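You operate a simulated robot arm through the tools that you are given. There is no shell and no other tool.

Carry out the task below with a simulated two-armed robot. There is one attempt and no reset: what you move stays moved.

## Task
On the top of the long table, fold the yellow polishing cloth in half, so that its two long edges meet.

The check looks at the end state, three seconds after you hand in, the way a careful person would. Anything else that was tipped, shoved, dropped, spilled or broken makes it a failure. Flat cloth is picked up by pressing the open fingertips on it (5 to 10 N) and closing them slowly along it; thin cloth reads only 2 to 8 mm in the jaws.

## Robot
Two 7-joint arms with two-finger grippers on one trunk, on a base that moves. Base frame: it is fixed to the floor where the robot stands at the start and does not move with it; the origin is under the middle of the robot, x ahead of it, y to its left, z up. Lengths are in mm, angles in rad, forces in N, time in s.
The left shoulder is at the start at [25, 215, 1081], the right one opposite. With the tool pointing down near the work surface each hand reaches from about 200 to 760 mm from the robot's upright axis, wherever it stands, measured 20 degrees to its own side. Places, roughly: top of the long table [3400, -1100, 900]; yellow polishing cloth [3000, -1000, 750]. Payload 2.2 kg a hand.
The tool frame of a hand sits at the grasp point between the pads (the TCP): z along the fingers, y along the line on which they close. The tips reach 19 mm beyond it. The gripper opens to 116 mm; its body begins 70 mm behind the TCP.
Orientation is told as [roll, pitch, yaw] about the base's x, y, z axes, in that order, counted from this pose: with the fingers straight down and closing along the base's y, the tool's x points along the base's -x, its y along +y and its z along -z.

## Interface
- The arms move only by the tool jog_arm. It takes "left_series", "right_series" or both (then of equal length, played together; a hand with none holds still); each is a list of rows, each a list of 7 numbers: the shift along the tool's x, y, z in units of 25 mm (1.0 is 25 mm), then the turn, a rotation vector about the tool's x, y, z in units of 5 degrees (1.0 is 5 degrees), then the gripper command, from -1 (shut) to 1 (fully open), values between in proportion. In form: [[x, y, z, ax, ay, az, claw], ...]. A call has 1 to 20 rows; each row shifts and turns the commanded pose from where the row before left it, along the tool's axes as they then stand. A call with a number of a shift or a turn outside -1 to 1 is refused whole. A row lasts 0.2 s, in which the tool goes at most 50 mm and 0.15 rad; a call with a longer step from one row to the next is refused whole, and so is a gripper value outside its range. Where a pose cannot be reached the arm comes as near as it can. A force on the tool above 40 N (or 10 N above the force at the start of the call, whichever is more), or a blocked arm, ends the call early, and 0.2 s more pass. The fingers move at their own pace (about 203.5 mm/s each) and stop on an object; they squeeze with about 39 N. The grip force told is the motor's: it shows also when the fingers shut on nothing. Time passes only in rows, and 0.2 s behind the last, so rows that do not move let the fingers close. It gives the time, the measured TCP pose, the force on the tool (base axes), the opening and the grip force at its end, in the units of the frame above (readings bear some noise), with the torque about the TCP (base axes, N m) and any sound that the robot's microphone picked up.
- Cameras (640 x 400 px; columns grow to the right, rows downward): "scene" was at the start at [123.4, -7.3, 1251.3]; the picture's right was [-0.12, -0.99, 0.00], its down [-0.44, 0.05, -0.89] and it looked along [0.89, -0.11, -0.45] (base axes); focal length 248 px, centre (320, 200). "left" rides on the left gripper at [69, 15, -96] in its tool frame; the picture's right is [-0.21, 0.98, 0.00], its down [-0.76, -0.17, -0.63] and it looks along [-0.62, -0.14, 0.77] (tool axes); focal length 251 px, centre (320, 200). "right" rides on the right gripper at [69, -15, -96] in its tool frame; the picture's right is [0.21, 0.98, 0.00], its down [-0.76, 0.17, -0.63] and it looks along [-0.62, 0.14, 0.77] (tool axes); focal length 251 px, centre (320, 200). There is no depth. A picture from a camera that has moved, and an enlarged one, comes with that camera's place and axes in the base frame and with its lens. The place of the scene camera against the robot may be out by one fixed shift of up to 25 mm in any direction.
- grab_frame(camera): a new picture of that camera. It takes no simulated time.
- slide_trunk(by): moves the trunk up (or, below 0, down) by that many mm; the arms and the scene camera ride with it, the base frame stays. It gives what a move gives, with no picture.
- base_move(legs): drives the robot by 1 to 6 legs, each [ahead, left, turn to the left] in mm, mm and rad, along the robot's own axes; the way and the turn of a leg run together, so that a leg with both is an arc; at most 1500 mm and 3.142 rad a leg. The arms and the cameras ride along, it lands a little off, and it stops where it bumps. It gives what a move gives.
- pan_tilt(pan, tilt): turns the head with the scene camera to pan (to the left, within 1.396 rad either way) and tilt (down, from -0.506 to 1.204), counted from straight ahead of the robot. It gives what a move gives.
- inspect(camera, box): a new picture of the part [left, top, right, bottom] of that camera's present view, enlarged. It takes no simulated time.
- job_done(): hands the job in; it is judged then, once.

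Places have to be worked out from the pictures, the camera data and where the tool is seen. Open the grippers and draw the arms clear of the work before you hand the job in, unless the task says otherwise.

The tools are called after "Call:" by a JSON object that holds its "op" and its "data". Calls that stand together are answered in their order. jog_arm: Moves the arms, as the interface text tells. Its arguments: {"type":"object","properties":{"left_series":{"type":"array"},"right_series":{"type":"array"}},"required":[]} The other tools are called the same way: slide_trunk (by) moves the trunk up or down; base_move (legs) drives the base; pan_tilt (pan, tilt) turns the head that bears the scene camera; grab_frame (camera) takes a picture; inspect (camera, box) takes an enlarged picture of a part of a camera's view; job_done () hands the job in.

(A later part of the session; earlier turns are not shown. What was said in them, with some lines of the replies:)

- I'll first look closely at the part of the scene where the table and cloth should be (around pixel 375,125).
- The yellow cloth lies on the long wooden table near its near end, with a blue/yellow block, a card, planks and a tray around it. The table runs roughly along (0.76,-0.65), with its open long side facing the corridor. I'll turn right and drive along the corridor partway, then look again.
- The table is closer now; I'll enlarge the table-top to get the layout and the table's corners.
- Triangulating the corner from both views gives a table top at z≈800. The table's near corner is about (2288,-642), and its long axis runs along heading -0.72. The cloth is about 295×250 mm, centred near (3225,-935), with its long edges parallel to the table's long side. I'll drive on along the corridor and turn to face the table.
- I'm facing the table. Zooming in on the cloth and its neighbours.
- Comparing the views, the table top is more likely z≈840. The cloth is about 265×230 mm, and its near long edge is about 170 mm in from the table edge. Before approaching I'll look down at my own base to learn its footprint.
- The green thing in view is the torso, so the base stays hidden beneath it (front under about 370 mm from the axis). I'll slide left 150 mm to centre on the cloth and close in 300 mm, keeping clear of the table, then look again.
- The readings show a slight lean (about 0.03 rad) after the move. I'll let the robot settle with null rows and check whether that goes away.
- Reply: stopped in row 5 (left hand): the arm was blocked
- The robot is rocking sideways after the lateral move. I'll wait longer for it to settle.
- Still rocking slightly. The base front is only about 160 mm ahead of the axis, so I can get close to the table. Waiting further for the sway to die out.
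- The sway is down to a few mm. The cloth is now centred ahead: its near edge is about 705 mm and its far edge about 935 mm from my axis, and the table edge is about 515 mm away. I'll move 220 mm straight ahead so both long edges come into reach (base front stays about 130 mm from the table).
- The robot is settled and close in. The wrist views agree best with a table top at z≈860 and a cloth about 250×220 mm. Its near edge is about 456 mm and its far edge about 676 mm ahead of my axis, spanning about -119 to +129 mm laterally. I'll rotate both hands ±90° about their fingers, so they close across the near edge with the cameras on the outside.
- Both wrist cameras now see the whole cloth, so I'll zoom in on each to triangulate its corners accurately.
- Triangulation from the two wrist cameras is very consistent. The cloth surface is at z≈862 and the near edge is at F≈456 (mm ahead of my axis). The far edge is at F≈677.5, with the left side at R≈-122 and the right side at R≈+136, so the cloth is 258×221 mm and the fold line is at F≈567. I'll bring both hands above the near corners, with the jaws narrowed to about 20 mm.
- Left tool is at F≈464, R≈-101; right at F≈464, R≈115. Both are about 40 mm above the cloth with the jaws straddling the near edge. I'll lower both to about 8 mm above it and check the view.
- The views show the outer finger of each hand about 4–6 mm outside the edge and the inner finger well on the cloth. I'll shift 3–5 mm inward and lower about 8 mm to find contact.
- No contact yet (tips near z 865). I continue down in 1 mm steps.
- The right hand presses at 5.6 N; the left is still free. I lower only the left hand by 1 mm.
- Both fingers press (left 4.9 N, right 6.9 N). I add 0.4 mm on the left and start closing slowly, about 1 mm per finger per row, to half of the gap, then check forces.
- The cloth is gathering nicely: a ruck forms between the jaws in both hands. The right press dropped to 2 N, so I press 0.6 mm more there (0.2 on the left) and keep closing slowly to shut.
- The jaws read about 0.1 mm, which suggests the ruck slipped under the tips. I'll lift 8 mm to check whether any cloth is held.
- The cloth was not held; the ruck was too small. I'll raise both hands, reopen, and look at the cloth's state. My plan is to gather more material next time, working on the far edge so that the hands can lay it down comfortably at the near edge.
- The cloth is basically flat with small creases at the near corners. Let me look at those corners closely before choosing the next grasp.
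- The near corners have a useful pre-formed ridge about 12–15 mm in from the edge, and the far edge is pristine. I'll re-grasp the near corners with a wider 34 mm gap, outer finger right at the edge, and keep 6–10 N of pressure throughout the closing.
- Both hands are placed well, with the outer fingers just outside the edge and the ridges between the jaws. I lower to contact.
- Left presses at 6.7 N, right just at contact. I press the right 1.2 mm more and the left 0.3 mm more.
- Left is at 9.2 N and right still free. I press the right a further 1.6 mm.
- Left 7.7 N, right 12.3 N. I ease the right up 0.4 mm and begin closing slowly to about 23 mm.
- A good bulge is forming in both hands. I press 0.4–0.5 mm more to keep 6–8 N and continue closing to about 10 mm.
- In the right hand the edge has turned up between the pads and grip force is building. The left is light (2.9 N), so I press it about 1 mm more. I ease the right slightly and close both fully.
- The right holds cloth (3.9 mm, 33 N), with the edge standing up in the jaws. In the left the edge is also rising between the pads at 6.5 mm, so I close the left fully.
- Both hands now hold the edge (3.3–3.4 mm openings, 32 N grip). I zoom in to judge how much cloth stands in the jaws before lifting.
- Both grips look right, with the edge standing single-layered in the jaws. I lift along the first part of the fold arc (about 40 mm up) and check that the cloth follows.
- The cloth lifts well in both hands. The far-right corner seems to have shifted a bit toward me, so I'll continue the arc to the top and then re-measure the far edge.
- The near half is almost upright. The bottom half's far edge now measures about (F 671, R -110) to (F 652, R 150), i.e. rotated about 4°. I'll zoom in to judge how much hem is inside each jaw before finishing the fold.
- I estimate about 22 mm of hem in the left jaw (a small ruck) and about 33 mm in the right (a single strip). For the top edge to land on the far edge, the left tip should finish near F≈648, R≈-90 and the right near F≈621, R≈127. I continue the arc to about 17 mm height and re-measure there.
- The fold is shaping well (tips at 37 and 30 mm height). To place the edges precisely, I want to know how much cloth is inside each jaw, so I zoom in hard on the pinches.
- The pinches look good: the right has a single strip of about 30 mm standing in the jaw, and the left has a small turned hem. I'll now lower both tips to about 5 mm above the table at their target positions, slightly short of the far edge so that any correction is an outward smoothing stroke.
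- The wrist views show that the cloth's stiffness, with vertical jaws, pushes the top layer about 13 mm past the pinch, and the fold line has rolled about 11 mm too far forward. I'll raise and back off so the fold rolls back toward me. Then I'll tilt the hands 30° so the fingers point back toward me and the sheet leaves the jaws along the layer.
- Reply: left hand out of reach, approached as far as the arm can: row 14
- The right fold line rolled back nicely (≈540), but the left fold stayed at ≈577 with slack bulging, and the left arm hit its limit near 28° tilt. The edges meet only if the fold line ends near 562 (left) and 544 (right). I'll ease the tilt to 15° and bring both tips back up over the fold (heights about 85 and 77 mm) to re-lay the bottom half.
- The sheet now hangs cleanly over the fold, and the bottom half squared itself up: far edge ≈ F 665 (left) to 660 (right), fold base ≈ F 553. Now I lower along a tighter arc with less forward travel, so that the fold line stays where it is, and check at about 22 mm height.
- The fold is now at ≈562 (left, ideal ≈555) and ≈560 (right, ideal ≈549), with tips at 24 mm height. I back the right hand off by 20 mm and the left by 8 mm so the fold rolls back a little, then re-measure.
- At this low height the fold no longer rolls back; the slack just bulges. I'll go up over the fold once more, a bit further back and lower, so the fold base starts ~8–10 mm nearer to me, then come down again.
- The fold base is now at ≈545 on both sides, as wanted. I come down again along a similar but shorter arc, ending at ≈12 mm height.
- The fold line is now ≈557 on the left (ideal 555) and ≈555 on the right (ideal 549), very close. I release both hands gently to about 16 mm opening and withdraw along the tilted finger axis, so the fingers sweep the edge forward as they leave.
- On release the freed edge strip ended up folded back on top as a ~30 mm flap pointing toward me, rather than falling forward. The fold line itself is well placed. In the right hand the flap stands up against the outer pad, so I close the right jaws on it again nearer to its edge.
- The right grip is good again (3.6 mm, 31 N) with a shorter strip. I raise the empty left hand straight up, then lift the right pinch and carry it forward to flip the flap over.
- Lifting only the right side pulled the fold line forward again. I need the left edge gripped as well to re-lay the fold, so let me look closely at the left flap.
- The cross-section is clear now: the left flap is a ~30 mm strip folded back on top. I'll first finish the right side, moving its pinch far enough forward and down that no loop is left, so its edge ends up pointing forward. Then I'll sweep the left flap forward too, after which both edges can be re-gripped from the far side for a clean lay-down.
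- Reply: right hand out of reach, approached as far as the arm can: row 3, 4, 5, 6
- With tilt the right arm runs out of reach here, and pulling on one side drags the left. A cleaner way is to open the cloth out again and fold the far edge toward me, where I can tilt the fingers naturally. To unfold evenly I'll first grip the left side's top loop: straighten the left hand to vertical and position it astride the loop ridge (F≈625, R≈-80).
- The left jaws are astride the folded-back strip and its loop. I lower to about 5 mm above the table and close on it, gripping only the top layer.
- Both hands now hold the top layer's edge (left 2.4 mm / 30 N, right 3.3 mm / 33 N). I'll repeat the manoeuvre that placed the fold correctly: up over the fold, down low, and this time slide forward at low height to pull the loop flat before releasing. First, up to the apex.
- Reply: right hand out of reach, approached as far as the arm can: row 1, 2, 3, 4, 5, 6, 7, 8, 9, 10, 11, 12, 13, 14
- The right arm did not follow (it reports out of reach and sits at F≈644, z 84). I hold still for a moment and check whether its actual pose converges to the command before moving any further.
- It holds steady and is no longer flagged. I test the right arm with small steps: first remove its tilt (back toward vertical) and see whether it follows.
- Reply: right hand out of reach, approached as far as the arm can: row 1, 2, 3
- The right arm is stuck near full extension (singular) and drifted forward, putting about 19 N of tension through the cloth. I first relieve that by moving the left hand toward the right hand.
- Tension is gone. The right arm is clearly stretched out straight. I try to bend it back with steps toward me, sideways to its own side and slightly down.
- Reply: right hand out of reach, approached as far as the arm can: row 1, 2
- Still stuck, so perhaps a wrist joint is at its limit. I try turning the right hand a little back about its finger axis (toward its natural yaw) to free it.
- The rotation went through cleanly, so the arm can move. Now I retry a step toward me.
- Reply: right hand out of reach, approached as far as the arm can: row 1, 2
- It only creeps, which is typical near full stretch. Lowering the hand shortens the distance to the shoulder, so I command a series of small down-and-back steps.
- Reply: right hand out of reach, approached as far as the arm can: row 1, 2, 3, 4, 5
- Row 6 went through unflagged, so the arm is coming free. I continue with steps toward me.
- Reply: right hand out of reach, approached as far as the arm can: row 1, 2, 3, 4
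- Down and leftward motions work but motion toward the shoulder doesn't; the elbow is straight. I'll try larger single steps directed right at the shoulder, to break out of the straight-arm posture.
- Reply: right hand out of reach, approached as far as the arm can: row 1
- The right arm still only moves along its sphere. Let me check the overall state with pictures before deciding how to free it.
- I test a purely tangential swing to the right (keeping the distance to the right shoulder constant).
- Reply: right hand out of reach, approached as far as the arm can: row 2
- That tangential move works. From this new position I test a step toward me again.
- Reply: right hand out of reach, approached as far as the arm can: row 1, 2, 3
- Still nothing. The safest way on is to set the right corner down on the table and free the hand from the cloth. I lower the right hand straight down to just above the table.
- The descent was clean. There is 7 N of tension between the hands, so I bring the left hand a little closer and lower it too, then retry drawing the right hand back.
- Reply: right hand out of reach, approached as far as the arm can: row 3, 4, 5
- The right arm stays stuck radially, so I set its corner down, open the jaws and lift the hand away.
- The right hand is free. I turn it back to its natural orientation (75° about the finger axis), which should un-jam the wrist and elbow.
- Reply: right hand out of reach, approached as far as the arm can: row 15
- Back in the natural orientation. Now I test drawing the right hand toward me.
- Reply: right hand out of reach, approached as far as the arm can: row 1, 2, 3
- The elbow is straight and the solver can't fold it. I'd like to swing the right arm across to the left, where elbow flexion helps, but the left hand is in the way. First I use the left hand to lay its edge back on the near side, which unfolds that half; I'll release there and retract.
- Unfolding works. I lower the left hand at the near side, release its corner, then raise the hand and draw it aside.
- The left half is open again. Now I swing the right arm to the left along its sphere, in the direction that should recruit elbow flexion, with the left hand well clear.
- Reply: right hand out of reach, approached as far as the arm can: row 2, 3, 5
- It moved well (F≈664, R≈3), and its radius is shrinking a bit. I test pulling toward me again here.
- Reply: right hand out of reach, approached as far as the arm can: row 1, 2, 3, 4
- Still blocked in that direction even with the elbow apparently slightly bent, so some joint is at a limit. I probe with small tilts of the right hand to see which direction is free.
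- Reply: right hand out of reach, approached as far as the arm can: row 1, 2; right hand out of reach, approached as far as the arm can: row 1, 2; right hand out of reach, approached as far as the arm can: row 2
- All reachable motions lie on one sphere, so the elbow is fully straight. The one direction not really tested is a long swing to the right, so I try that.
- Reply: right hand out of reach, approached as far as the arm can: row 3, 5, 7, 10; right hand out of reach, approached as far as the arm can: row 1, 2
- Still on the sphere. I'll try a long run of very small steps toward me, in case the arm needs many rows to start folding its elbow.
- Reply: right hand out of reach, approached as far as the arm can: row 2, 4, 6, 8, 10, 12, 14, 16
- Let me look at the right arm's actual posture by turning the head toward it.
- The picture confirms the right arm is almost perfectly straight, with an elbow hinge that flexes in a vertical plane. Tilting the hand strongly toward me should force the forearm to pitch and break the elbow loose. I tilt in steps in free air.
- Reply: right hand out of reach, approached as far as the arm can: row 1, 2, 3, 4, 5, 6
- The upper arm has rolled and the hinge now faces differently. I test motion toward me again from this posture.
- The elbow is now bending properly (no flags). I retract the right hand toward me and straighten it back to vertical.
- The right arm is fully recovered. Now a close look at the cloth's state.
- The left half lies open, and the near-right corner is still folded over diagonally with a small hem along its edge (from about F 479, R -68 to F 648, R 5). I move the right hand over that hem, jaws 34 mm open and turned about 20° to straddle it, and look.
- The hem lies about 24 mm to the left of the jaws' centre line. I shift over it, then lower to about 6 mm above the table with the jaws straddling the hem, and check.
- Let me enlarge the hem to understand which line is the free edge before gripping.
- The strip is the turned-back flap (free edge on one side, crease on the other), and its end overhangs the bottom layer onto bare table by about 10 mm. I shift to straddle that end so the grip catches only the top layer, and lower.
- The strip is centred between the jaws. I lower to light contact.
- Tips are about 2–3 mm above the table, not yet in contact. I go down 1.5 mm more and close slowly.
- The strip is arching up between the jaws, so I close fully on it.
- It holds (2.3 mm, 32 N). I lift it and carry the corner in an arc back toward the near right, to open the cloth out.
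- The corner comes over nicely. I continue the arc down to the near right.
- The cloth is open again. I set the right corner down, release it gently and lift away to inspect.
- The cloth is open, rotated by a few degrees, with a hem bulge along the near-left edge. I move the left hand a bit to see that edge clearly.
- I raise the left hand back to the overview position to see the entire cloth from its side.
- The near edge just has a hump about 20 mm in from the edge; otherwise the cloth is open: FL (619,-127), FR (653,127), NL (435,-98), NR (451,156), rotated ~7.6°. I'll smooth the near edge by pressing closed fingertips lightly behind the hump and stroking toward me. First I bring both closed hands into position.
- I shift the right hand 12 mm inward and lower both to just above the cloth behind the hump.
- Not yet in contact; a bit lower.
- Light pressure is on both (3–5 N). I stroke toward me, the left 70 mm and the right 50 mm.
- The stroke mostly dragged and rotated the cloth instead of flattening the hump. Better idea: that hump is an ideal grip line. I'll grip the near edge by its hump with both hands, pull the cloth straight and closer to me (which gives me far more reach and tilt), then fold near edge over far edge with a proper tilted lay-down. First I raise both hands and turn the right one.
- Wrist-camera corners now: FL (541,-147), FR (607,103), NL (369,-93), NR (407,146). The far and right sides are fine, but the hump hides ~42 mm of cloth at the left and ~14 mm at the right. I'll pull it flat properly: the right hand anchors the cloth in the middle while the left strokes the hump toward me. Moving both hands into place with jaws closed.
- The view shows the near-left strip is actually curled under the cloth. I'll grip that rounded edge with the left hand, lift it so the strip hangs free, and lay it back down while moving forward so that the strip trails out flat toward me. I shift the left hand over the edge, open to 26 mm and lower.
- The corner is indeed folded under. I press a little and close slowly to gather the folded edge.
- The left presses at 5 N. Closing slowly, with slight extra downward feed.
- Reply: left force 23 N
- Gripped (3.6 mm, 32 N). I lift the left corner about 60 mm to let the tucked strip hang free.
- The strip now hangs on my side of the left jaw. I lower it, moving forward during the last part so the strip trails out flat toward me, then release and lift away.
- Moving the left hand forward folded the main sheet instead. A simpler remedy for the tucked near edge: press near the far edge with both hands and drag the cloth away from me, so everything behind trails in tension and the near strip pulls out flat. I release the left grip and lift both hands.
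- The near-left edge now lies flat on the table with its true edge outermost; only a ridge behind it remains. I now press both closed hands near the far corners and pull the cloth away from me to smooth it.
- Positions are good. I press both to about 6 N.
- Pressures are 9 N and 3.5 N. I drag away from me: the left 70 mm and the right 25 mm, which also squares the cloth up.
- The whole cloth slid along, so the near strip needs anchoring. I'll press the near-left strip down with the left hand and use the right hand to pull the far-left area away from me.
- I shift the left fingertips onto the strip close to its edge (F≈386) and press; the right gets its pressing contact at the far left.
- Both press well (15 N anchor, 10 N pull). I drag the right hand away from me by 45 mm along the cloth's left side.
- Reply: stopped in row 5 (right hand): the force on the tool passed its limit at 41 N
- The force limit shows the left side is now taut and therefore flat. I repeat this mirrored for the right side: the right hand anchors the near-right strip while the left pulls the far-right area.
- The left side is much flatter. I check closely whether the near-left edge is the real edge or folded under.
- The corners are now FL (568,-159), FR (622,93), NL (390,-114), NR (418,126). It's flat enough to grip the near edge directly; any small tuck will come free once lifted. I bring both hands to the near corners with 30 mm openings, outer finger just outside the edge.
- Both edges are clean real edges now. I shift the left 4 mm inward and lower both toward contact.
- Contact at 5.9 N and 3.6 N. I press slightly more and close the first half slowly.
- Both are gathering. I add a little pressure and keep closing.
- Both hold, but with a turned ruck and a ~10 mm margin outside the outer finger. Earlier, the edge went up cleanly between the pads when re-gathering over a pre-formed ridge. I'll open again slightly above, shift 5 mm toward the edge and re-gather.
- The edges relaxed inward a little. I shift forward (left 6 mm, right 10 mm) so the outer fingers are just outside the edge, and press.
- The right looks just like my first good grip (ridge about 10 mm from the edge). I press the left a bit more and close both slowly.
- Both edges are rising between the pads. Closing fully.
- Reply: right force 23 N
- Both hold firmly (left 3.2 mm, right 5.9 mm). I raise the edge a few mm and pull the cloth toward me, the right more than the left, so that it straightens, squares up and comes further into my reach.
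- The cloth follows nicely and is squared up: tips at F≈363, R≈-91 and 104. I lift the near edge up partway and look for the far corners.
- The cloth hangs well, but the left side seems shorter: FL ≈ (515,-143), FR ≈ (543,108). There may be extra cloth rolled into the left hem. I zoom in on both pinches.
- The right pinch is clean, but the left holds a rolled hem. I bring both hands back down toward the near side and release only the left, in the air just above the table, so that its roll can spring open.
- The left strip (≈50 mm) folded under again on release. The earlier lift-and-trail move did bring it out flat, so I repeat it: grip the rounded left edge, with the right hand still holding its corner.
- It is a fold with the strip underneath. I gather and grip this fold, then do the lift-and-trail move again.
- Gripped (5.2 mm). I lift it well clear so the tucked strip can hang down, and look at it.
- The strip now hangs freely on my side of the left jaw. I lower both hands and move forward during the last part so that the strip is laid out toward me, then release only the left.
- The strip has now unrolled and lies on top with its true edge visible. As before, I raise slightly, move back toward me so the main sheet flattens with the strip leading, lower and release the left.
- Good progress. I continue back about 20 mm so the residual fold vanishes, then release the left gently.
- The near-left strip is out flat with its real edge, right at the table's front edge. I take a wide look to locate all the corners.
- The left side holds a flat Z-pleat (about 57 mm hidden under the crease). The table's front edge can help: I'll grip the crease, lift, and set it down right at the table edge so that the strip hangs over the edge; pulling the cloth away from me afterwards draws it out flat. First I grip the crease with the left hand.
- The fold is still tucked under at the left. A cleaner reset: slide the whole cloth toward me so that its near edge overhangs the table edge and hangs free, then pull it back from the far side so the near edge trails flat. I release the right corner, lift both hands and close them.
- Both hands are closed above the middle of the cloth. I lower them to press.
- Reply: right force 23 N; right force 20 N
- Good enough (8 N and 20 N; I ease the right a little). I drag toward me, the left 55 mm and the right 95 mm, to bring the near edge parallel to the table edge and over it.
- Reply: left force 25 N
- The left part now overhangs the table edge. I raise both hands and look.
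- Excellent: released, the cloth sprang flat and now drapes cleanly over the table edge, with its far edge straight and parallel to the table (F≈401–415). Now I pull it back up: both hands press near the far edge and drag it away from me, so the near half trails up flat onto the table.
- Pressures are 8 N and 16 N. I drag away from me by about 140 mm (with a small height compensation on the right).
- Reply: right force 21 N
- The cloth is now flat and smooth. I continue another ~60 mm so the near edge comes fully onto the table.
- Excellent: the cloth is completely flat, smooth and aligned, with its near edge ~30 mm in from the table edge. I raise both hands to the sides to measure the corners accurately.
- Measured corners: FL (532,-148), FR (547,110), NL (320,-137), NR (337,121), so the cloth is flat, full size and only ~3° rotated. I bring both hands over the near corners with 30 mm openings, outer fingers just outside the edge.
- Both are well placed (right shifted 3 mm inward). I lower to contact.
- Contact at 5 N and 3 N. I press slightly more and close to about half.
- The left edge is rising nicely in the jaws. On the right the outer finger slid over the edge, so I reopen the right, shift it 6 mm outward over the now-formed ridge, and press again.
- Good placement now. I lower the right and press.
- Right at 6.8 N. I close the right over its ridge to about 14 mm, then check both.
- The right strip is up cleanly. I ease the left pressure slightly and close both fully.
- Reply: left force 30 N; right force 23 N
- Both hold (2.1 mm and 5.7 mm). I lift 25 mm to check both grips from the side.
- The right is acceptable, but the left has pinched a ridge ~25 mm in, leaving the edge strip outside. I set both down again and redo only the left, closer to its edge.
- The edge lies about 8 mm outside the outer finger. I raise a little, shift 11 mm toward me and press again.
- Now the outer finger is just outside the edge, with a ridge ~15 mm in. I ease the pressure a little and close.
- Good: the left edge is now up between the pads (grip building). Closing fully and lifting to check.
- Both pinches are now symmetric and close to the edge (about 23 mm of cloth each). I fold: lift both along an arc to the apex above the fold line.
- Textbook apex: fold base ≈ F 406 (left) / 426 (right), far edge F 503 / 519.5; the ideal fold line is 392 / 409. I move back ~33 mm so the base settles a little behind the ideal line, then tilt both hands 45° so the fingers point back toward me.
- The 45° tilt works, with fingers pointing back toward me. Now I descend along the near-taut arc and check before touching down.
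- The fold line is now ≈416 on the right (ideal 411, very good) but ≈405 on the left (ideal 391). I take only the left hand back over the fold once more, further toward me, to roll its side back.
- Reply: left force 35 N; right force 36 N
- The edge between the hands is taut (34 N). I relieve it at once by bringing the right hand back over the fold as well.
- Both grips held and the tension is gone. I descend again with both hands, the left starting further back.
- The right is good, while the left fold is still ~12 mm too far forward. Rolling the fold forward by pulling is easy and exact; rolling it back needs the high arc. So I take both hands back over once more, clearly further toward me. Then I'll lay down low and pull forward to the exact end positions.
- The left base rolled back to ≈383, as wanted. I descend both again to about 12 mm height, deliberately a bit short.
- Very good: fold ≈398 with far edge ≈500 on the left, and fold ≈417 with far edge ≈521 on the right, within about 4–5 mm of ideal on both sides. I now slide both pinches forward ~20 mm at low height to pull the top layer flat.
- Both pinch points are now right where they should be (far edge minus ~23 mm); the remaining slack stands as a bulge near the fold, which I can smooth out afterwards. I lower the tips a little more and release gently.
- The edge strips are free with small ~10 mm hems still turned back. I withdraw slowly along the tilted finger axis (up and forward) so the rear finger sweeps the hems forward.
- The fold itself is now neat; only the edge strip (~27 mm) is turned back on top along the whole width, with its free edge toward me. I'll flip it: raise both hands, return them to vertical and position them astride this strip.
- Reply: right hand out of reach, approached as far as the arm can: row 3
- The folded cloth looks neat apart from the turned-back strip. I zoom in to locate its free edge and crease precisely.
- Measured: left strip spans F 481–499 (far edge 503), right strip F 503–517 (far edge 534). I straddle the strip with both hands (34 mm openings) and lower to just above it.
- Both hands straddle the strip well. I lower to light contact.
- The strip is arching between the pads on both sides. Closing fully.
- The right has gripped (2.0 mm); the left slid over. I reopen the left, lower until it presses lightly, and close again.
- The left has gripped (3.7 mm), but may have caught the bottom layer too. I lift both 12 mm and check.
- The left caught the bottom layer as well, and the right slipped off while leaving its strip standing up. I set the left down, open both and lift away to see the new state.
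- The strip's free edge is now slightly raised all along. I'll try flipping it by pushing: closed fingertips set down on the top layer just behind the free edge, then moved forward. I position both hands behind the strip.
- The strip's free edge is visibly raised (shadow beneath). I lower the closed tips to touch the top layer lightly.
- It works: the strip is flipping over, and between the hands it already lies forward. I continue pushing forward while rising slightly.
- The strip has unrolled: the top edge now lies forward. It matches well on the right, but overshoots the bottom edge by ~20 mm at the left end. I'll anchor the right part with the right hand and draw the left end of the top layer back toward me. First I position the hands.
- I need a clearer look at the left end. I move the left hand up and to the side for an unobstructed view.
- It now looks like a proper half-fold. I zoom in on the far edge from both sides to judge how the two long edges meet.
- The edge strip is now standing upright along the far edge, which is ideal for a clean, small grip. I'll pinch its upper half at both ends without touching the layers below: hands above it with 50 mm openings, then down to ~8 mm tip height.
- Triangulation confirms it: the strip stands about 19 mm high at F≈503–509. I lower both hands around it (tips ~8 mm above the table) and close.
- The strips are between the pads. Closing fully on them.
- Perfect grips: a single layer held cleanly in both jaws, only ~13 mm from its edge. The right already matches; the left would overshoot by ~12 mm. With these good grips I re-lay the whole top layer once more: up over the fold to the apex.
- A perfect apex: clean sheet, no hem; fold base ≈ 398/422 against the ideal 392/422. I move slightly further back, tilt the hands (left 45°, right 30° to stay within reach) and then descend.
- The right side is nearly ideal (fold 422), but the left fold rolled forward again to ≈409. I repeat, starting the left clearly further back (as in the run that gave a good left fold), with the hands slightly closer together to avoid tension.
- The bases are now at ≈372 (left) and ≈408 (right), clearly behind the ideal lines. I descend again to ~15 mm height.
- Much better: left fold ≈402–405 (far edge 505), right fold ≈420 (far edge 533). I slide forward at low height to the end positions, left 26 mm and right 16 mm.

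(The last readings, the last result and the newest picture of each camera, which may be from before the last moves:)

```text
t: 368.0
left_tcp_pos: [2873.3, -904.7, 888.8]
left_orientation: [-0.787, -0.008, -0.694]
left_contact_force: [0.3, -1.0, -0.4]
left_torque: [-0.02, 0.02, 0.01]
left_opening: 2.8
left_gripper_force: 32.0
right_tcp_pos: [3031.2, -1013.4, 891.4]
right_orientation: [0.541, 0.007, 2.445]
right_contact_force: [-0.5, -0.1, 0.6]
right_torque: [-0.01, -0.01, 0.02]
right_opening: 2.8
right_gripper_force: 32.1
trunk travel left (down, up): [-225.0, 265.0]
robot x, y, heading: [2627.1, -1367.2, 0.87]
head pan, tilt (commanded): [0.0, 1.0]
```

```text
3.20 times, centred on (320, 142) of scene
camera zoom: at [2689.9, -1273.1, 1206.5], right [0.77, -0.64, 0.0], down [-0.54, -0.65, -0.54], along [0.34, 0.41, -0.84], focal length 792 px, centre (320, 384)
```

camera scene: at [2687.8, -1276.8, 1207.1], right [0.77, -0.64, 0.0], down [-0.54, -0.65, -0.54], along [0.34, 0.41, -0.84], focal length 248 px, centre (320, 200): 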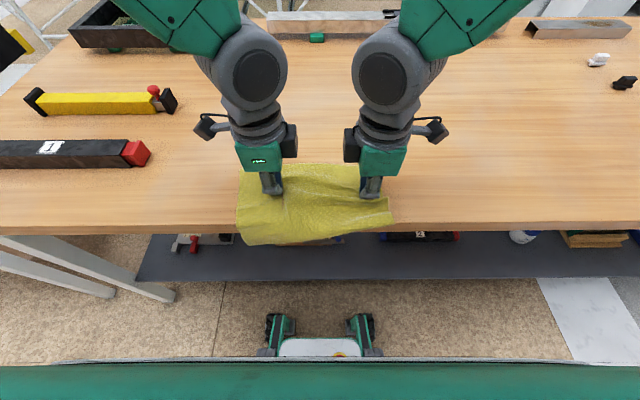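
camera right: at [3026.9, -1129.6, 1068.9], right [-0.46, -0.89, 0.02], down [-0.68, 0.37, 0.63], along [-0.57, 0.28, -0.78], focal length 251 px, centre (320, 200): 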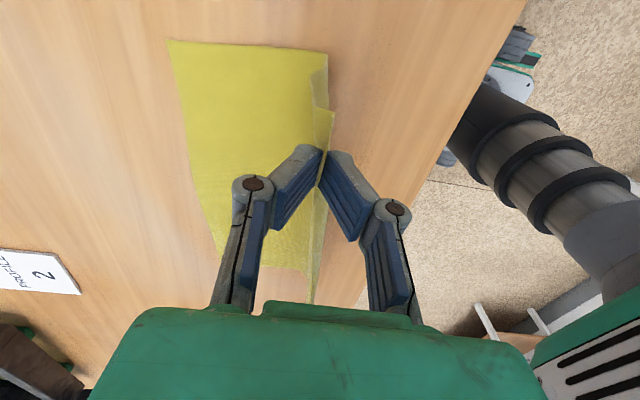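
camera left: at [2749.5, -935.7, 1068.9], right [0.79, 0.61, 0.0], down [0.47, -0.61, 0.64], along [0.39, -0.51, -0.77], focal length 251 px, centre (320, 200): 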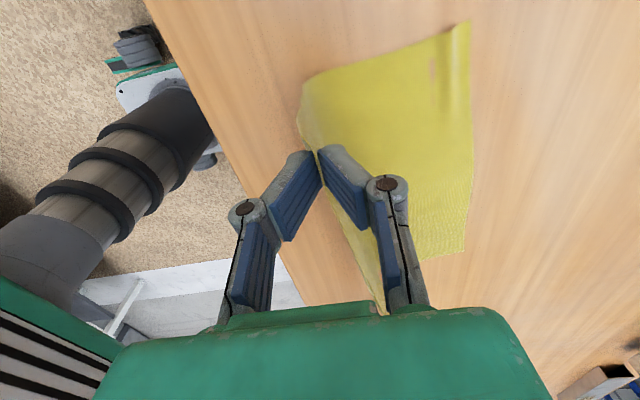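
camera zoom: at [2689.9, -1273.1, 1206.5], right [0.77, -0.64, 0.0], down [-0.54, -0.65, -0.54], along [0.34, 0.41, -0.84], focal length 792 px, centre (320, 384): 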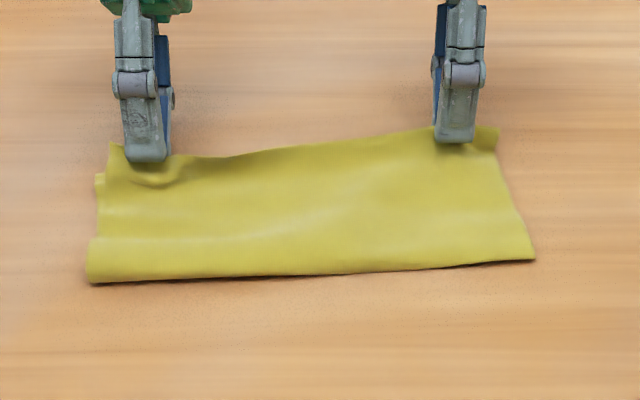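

Now the top layer runs flat right up to both pinches, at their target positions (tips F≈498 and 519). I lower the last few mm, release gently and withdraw up and forward.

Call:
{"op": "jog_arm", "data": {"left_series": [[0, 0.1, 0.1, 0, 0, 0, -1], [0, 0.08, 0.08, 0, 0, 0, -1], [0, 0, 0, 0, 0, 0, -1], [0, 0, 0, 0, 0, 0, -0.92], [0, 0, 0, 0, 0, 0, -0.86], [0, 0, 0, 0, 0, 0, -0.8], [0, 0, 0, 0, 0, 0, -0.8]], "right_series": [[0, -0.07, 0.12, 0, 0, 0, -1], [0, -0.06, 0.1, 0, 0, 0, -1], [0, 0, 0, 0, 0, 0, -1], [0, 0, 0, 0, 0, 0, -0.92], [0, 0, 0, 0, 0, 0, -0.86], [0, 0, 0, 0, 0, 0, -0.8], [0, 0, 0, 0, 0, 0, -0.8]]}}

Call:
{"op": "inspect", "data": {"camera": "left", "box": [240, 60, 440, 200]}}

Call:
{"op": "inspect", "data": {"camera": "right", "box": [200, 60, 420, 200]}}

```text
t: 369.6
left_tcp_pos: [2872.9, -906.1, 882.8]
left_orientation: [-0.788, -0.009, -0.696]
left_contact_force: [-0.6, 0.3, 1.9]
left_torque: [-0.03, 0.0, 0.0]
left_opening: 12.1
left_gripper_force: 0.1
right_tcp_pos: [3031.8, -1013.0, 883.9]
right_orientation: [0.54, 0.006, 2.445]
right_contact_force: [0.9, -0.7, 2.8]
right_torque: [0.01, 0.01, 0.01]
right_opening: 10.1
right_gripper_force: 0.1
trunk travel left (down, up): [-225.0, 265.0]
robot x, y, heading: [2632.2, -1362.1, 0.872]
head pan, tilt (commanded): [0.0, 1.0]
```

```text
2.86 times, centred on (340, 130) of left
camera zoom: at [2870.0, -799.9, 940.9], right [0.61, 0.39, -0.69], down [0.79, -0.23, 0.57], along [0.06, -0.89, -0.45], focal length 718 px, centre (263, 400)
```

zoom: 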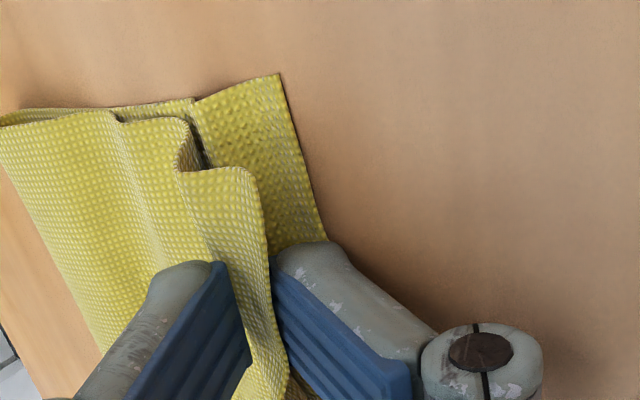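

```text
2.86 times, centred on (310, 130) of right
camera zoom: at [3124.2, -1009.9, 960.4], right [-0.38, -0.78, 0.5], down [-0.47, 0.63, 0.62], along [-0.8, 0.0, -0.6], focal length 718 px, centre (349, 400)
```

zoom: 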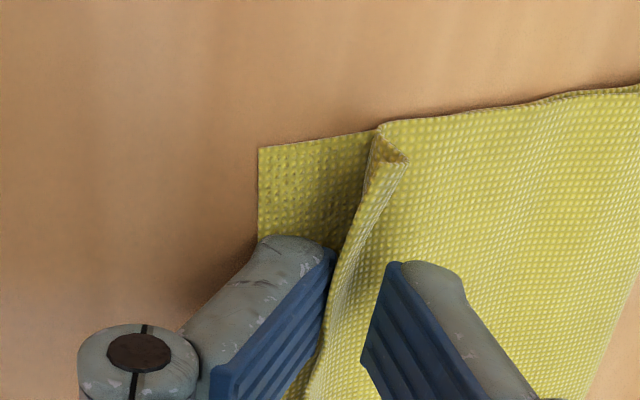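

The strips are now tipping forward as intended. I withdraw along the finger axis.

Call:
{"op": "jog_arm", "data": {"left_series": [[0, 0, -0.2, 0, 0, 0, -0.8], [0, 0, -0.25, 0, 0, 0, -0.8], [0, 0, -0.3, 0, 0, 0, -0.8], [0, 0, -0.3, 0, 0, 0, -0.8], [0, -0.2, -0.5, 0, 0, 0, -0.8], [0, -0.4, -0.5, 0, 0, 0, -0.8], [0, -0.4, -0.5, 0, 0, 0, -0.8], [0, 0, 0, 0, 0, 0, -0.8]], "right_series": [[0, 0, -0.2, 0, 0, 0, -0.78], [0, 0, -0.25, 0, 0, 0, -0.78], [0, 0, -0.3, 0, 0, 0, -0.78], [0, 0.05, -0.3, 0, 0, 0, -0.78], [0, 0.3, -0.5, 0, 0, 0, -0.78], [0, 0.4, -0.5, 0, 0, 0, -0.78], [0, 0.4, -0.5, 0, 0, 0, -0.78], [0, 0, 0, 0, 0, 0, -0.78]]}}

Call:
{"op": "inspect", "data": {"camera": "scene", "box": [235, 95, 405, 185]}}

Call:
{"op": "inspect", "data": {"camera": "left", "box": [220, 60, 440, 220]}}

Call:
{"op": "inspect", "data": {"camera": "right", "box": [200, 60, 420, 220]}}

```text
t: 371.4
left_tcp_pos: [2889.3, -881.9, 946.3]
left_orientation: [-0.779, -0.01, -0.694]
left_contact_force: [0.9, 0.5, -0.1]
left_torque: [-0.05, 0.01, 0.01]
left_opening: 11.4
left_gripper_force: 0.2
right_tcp_pos: [3036.2, -1007.1, 951.5]
right_orientation: [0.54, 0.006, 2.445]
right_contact_force: [-0.6, -0.3, -0.4]
right_torque: [-0.01, 0.0, -0.01]
right_opening: 12.7
right_gripper_force: 0.1
trunk travel left (down, up): [-225.0, 265.0]
robot x, y, heading: [2631.2, -1364.4, 0.871]
head pan, tilt (commanded): [0.0, 1.0]
```

```text
3.76 times, centred on (320, 140) of scene
camera zoom: at [2690.5, -1272.8, 1206.4], right [0.77, -0.64, 0.0], down [-0.54, -0.65, -0.54], along [0.34, 0.41, -0.84], focal length 932 px, centre (320, 426)
```

zoom: 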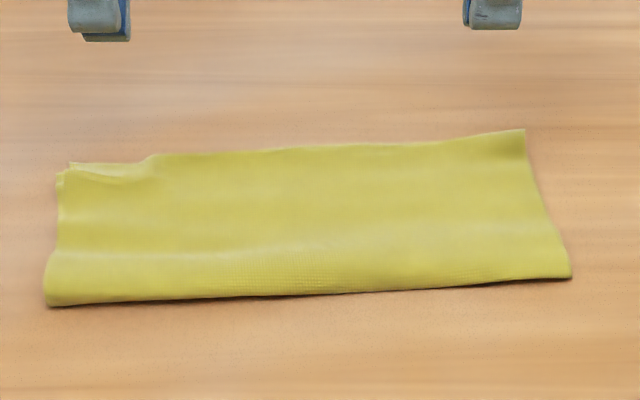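

```text
2.50 times, centred on (330, 140) of left
camera zoom: at [2887.2, -776.3, 1004.5], right [0.61, 0.39, -0.68], down [0.79, -0.23, 0.57], along [0.07, -0.89, -0.45], focal length 629 px, centre (295, 350)
```

zoom: 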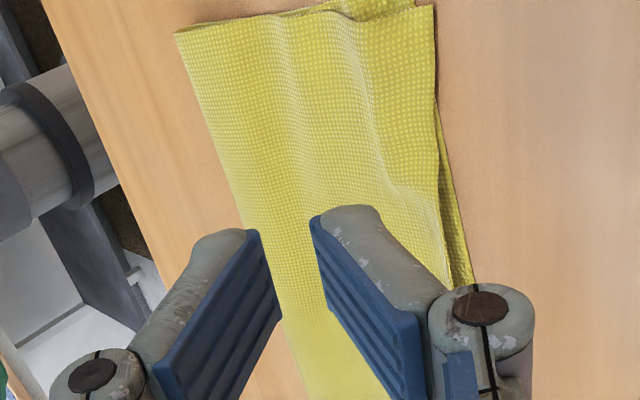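

```text
2.50 times, centred on (310, 140) of right
camera zoom: at [3130.0, -1002.7, 1027.8], right [-0.38, -0.78, 0.5], down [-0.47, 0.63, 0.62], along [-0.8, 0.0, -0.6], focal length 629 px, centre (345, 350)
```

zoom: 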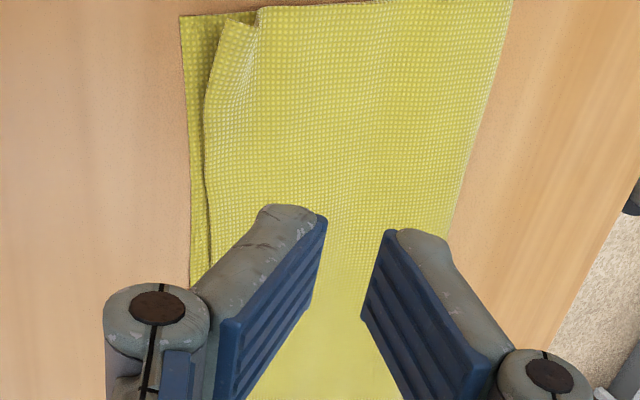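

Excellent: the cloth is now folded in half, and the two long edges coincide within a few mm. I retract both hands upward and take close looks at the result.

Call:
{"op": "jog_arm", "data": {"left_series": [[0, -0.5, -0.5, 0, 0, 0, -0.8], [0, -0.5, -0.5, 0, 0, 0, -0.6], [0, 0, 0, -1, 0, 0, -0.4], [0, 0, 0, -1, 0, 0, 0], [0, 0, 0, -1, 0, 0, 0.5], [0, 0, 0, -1, 0, 0, 1], [0, 0, 0, -1, 0, 0, 1], [0, 0, 0, -1, 0, 0, 1], [0, 0, 0, -1, 0, 0, 1], [0, 0, 0, -1, 0, 0, 1], [0, 0, 0, -1, 0, 0, 1], [0.8, -0.5, -0.5, 0, 0, 0, 1], [0.8, -0.5, -0.5, 0, 0, 0, 1], [0.8, -0.5, 0, 0, 0, 0, 1], [0.8, -0.5, 0, 0, 0, 0, 1]], "right_series": [[0, 0.45, -0.6, 0, 0, 0, -0.78], [0, 0.45, -0.6, 0, 0, 0, -0.6], [0, 0, 0, 1, 0, 0, -0.4], [0, 0, 0, 1, 0, 0, 0], [0, 0, 0, 1, 0, 0, 0.5], [0, 0, 0, 1, 0, 0, 1], [0, 0, 0, 1, 0, 0, 1], [0, 0, 0, 1, 0, 0, 1], [0, 0, 0, 0, 0, 0, 1], [0, 0, 0, 0, 0, 0, 1], [0, 0, 0, 0, 0, 0, 1], [0.8, 0.5, -0.4, 0, 0, 0, 1], [0.8, 0.5, -0.4, 0, 0, 0, 1], [0.8, 0.5, 0, 0, 0, 0, 1], [0.8, 0.5, 0, 0, 0, 0, 1]]}}

Call:
{"op": "inspect", "data": {"camera": "left", "box": [240, 60, 480, 280]}}

Call:
{"op": "inspect", "data": {"camera": "right", "box": [160, 60, 400, 280]}}

Call:
{"op": "inspect", "data": {"camera": "scene", "box": [235, 95, 405, 185]}}

```text
t: 374.6
left_tcp_pos: [2795.2, -873.2, 970.7]
left_orientation: [0.0, -0.009, -0.696]
left_contact_force: [1.2, -0.5, 0.5]
left_torque: [0.0, 0.0, 0.02]
left_opening: 116.0
left_gripper_force: 0.0
left hand out of reach, approached as far as the arm can: row 1, 2
right_tcp_pos: [3062.2, -1099.5, 1010.5]
right_orientation: [0.016, 0.006, 2.445]
right_contact_force: [0.1, -0.3, -0.3]
right_torque: [0.0, -0.03, 0.01]
right_opening: 116.2
right_gripper_force: 0.0
trunk travel left (down, up): [-225.0, 265.0]
robot x, y, heading: [2630.3, -1365.1, 0.878]
head pan, tilt (commanded): [0.0, 1.0]
```

```text
1.82 times, centred on (360, 170) of left
camera zoom: at [2750.6, -815.4, 1068.4], right [0.79, 0.61, 0.0], down [0.47, -0.61, 0.64], along [0.39, -0.5, -0.77], focal length 457 px, centre (247, 254)
```

zoom: 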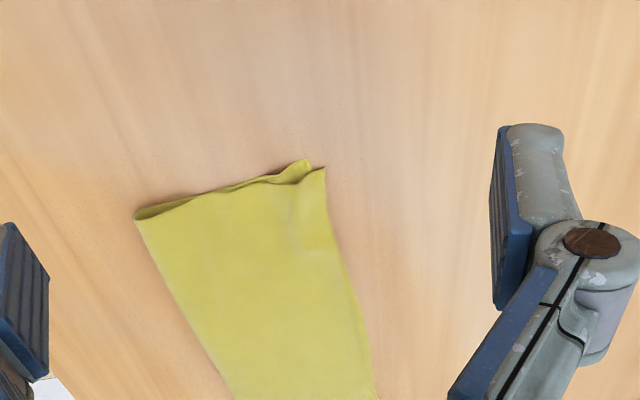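

```text
1.82 times, centred on (280, 170) of right
camera zoom: at [3125.2, -1130.8, 1108.6], right [-0.46, -0.89, 0.02], down [-0.68, 0.37, 0.63], along [-0.56, 0.28, -0.78], focal length 457 px, centre (393, 254)
```

zoom: 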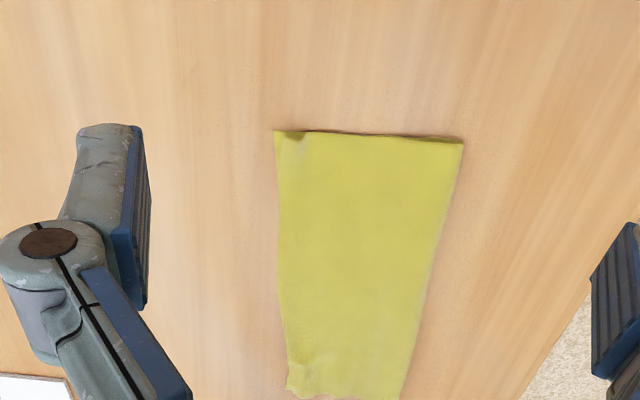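

```text
3.76 times, centred on (320, 140) of scene
camera zoom: at [2687.7, -1275.8, 1206.9], right [0.77, -0.64, 0.0], down [-0.54, -0.65, -0.54], along [0.34, 0.41, -0.84], focal length 932 px, centre (320, 426)
```

zoom: 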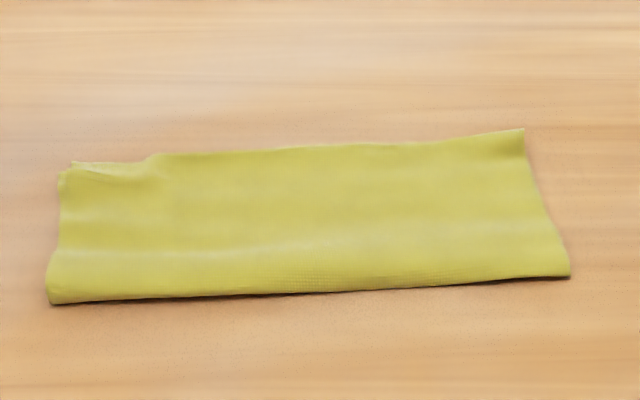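

A clean half-fold. Let me check the long edge in close-up along its whole length.

Call:
{"op": "inspect", "data": {"camera": "left", "box": [300, 105, 400, 185]}}

Call:
{"op": "inspect", "data": {"camera": "left", "box": [330, 175, 430, 255]}}

Call:
{"op": "inspect", "data": {"camera": "right", "box": [200, 90, 300, 170]}}

Call:
{"op": "inspect", "data": {"camera": "right", "box": [200, 170, 300, 260]}}

```text
5.00 times, centred on (350, 145) of left
camera zoom: at [2750.6, -815.4, 1068.4], right [0.79, 0.61, 0.0], down [0.47, -0.61, 0.64], along [0.39, -0.5, -0.77], focal length 1257 px, centre (170, 475)
```

zoom: 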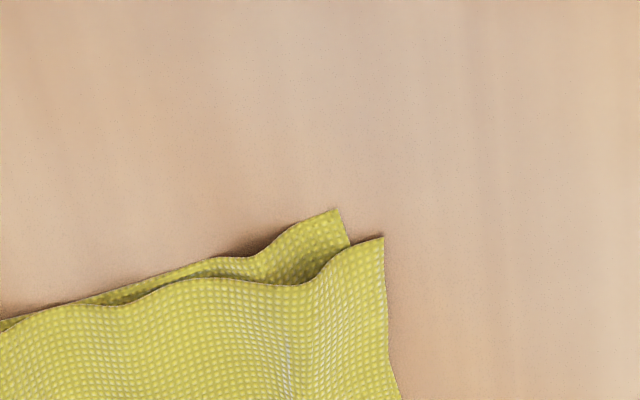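

```text
5.00 times, centred on (380, 215) of left
camera zoom: at [2750.6, -815.4, 1068.4], right [0.79, 0.61, 0.0], down [0.47, -0.61, 0.64], along [0.39, -0.5, -0.77], focal length 1257 px, centre (20, 125)
```

zoom: 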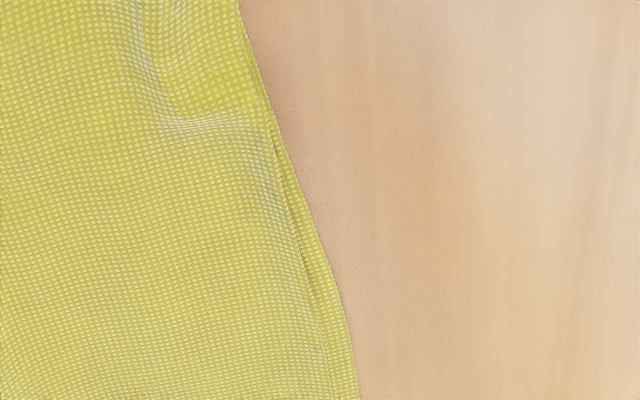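

```text
5.00 times, centred on (250, 130) of right
camera zoom: at [3125.2, -1130.8, 1108.6], right [-0.46, -0.89, 0.02], down [-0.68, 0.37, 0.63], along [-0.56, 0.28, -0.78], focal length 1257 px, centre (670, 550)
```

zoom: 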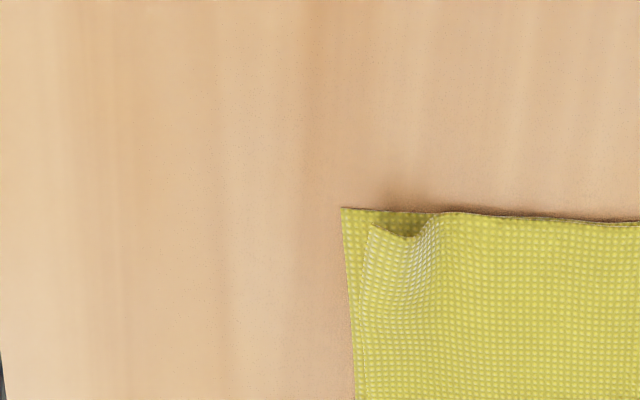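

```text
4.44 times, centred on (250, 215) of right
camera zoom: at [3125.2, -1130.8, 1108.6], right [-0.46, -0.89, 0.02], down [-0.68, 0.37, 0.63], along [-0.56, 0.28, -0.78], focal length 1118 px, centre (631, 133)
```

zoom: 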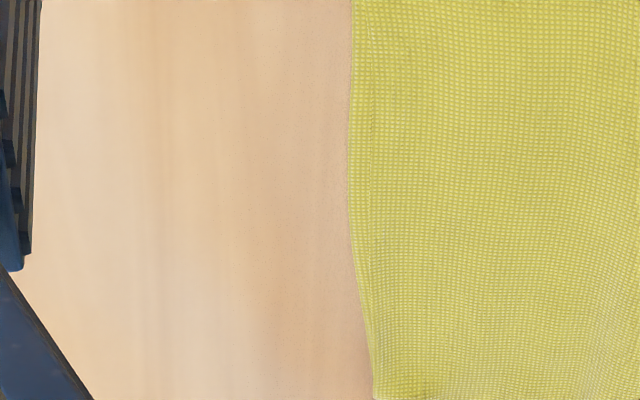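

The edges meet within roughly 5–8 mm everywhere. I also check the fold side for puffiness.

Call:
{"op": "inspect", "data": {"camera": "left", "box": [230, 110, 350, 200]}}

Call:
{"op": "inspect", "data": {"camera": "right", "box": [290, 90, 410, 180]}}

Call:
{"op": "grab_frame", "data": {"camera": "scene"}}

```text
4.44 times, centred on (290, 155) of left
camera zoom: at [2750.6, -815.4, 1068.4], right [0.79, 0.61, 0.0], down [0.47, -0.61, 0.64], along [0.39, -0.5, -0.77], focal length 1118 px, centre (453, 400)
```

zoom: 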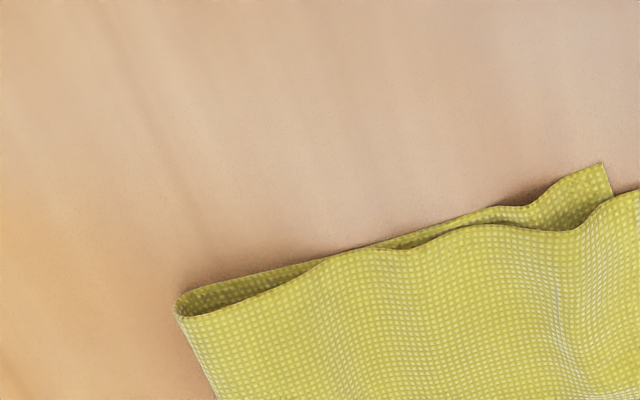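

```text
4.44 times, centred on (350, 135) of right
camera zoom: at [3125.2, -1130.8, 1108.6], right [-0.46, -0.89, 0.02], down [-0.68, 0.37, 0.63], along [-0.56, 0.28, -0.78], focal length 1118 px, centre (187, 489)
```

zoom: 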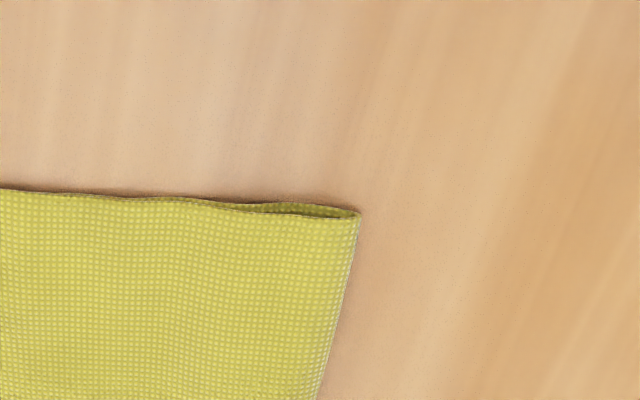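

```text
taken
camera scene: at [2687.7, -1275.8, 1206.9], right [0.77, -0.64, 0.0], down [-0.54, -0.65, -0.54], along [0.34, 0.41, -0.84], focal length 248 px, centre (320, 200)
```

scene: 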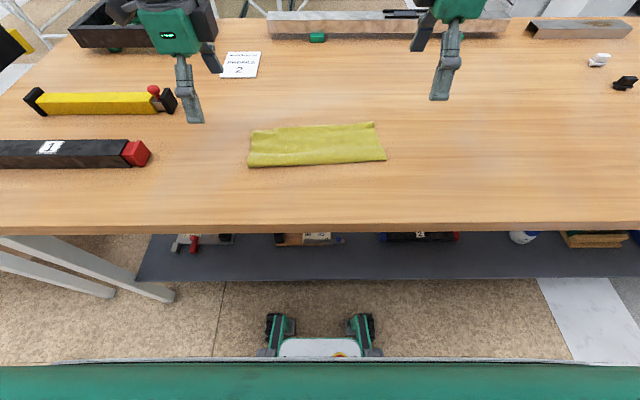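

The fold lies flat and all other items are untouched. I draw both arms up and back, clear of the cloth, with grippers open.

Call:
{"op": "jog_arm", "data": {"left_series": [[0, 0, -0.6, 0, 0, 0, 1], [0.2, -0.3, -0.6, 0, 0, 0, 1], [0.2, -0.5, -0.6, 0, 0, 0, 1], [0.2, -0.6, -0.6, 0, 0, 0, 1], [0.2, -0.6, -0.5, 0, 0, 0, 1], [0.2, -0.6, -0.4, 0, 0, 0, 1], [0.2, -0.6, -0.2, 0, 0, 0, 1], [0.2, -0.6, 0, 0, 0, 0, 1], [0, 0, 0, 0, 0, 0, 1]], "right_series": [[0, 0, -0.5, 0, 0, 0, 1], [0.3, 0.3, -0.5, 0, 0, 0, 1], [0.3, 0.5, -0.5, 0, 0, 0, 1], [0.3, 0.6, -0.4, 0, 0, 0, 1], [0.3, 0.6, -0.3, 0, 0, 0, 1], [0.3, 0.6, -0.2, 0, 0, 0, 1], [0.3, 0.6, 0, 0, 0, 0, 1], [0.3, 0.6, 0, 0, 0, 0, 1], [0, 0, 0, 0, 0, 0, 1]]}}

Call:
{"op": "grab_frame", "data": {"camera": "scene"}}

Call:
{"op": "inspect", "data": {"camera": "scene", "box": [235, 105, 405, 185]}}

```text
t: 376.6
left_tcp_pos: [2707.8, -919.6, 1055.2]
left_orientation: [-0.005, -0.008, -0.695]
left_contact_force: [-0.3, -0.1, -0.5]
left_torque: [-0.01, 0.02, 0.0]
left_opening: 116.3
left_gripper_force: 0.1
right_tcp_pos: [3043.8, -1204.9, 1073.7]
right_orientation: [0.015, 0.005, 2.444]
right_contact_force: [-0.6, -0.4, 0.4]
right_torque: [-0.03, -0.01, 0.01]
right_opening: 115.8
right_gripper_force: 0.1
trunk travel left (down, up): [-225.0, 265.0]
robot x, y, heading: [2630.6, -1366.6, 0.873]
head pan, tilt (commanded): [0.0, 1.0]
```

```text
taken
camera scene: at [2688.4, -1275.2, 1206.7], right [0.77, -0.64, 0.0], down [-0.54, -0.65, -0.54], along [0.34, 0.41, -0.84], focal length 248 px, centre (320, 200)
```

scene: 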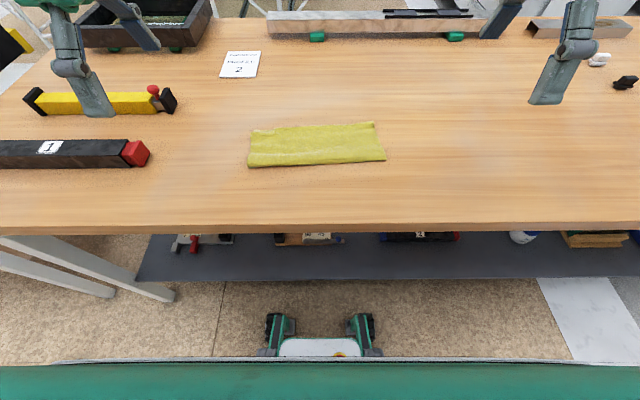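

```text
3.76 times, centred on (320, 145) of scene
camera zoom: at [2688.4, -1275.2, 1206.7], right [0.77, -0.64, 0.0], down [-0.54, -0.65, -0.54], along [0.34, 0.41, -0.84], focal length 932 px, centre (320, 407)
```

zoom: 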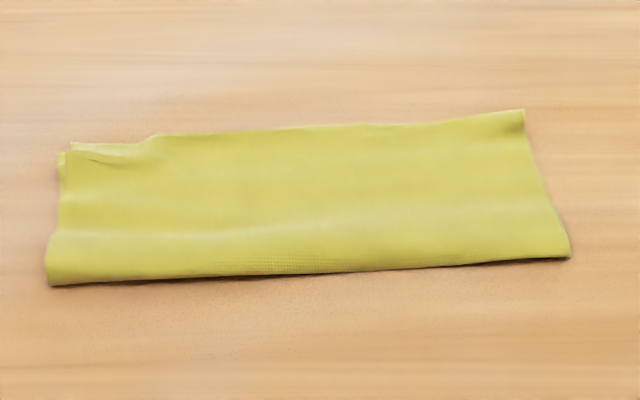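

The cloth lies on the table folded in half with its long edges together. All other items are in place, and both grippers are open and clear. I hand the job in.

Call:
{"op": "job_done", "data": {}}

```text
The job is handed in.
```

The yellow polishing cloth is folded in half on the top of the long table, with its two long edges lying together, and I have handed the job in. The judging result has not come back.

- **Edge match:** the long edges meet within about 5–8 mm. The top layer runs slightly past the bottom layer at the left end and stops slightly short of it along the middle and right.
- **Flatness:** the cloth lies flat apart from small waves at the left corner and a slightly puffy fold line, about 8–10 mm high at the left and lower at the right.
- **Position:** it took many regrips and re-lays. The cloth ended up roughly 150 mm nearer the front edge of the table than where it started, and turned by a few degrees.
- **Other items:** in the last pictures I saw nothing tipped, shoved or dropped.
- **Robot:** both grippers are open and the arms are drawn up and back, clear of the cloth.
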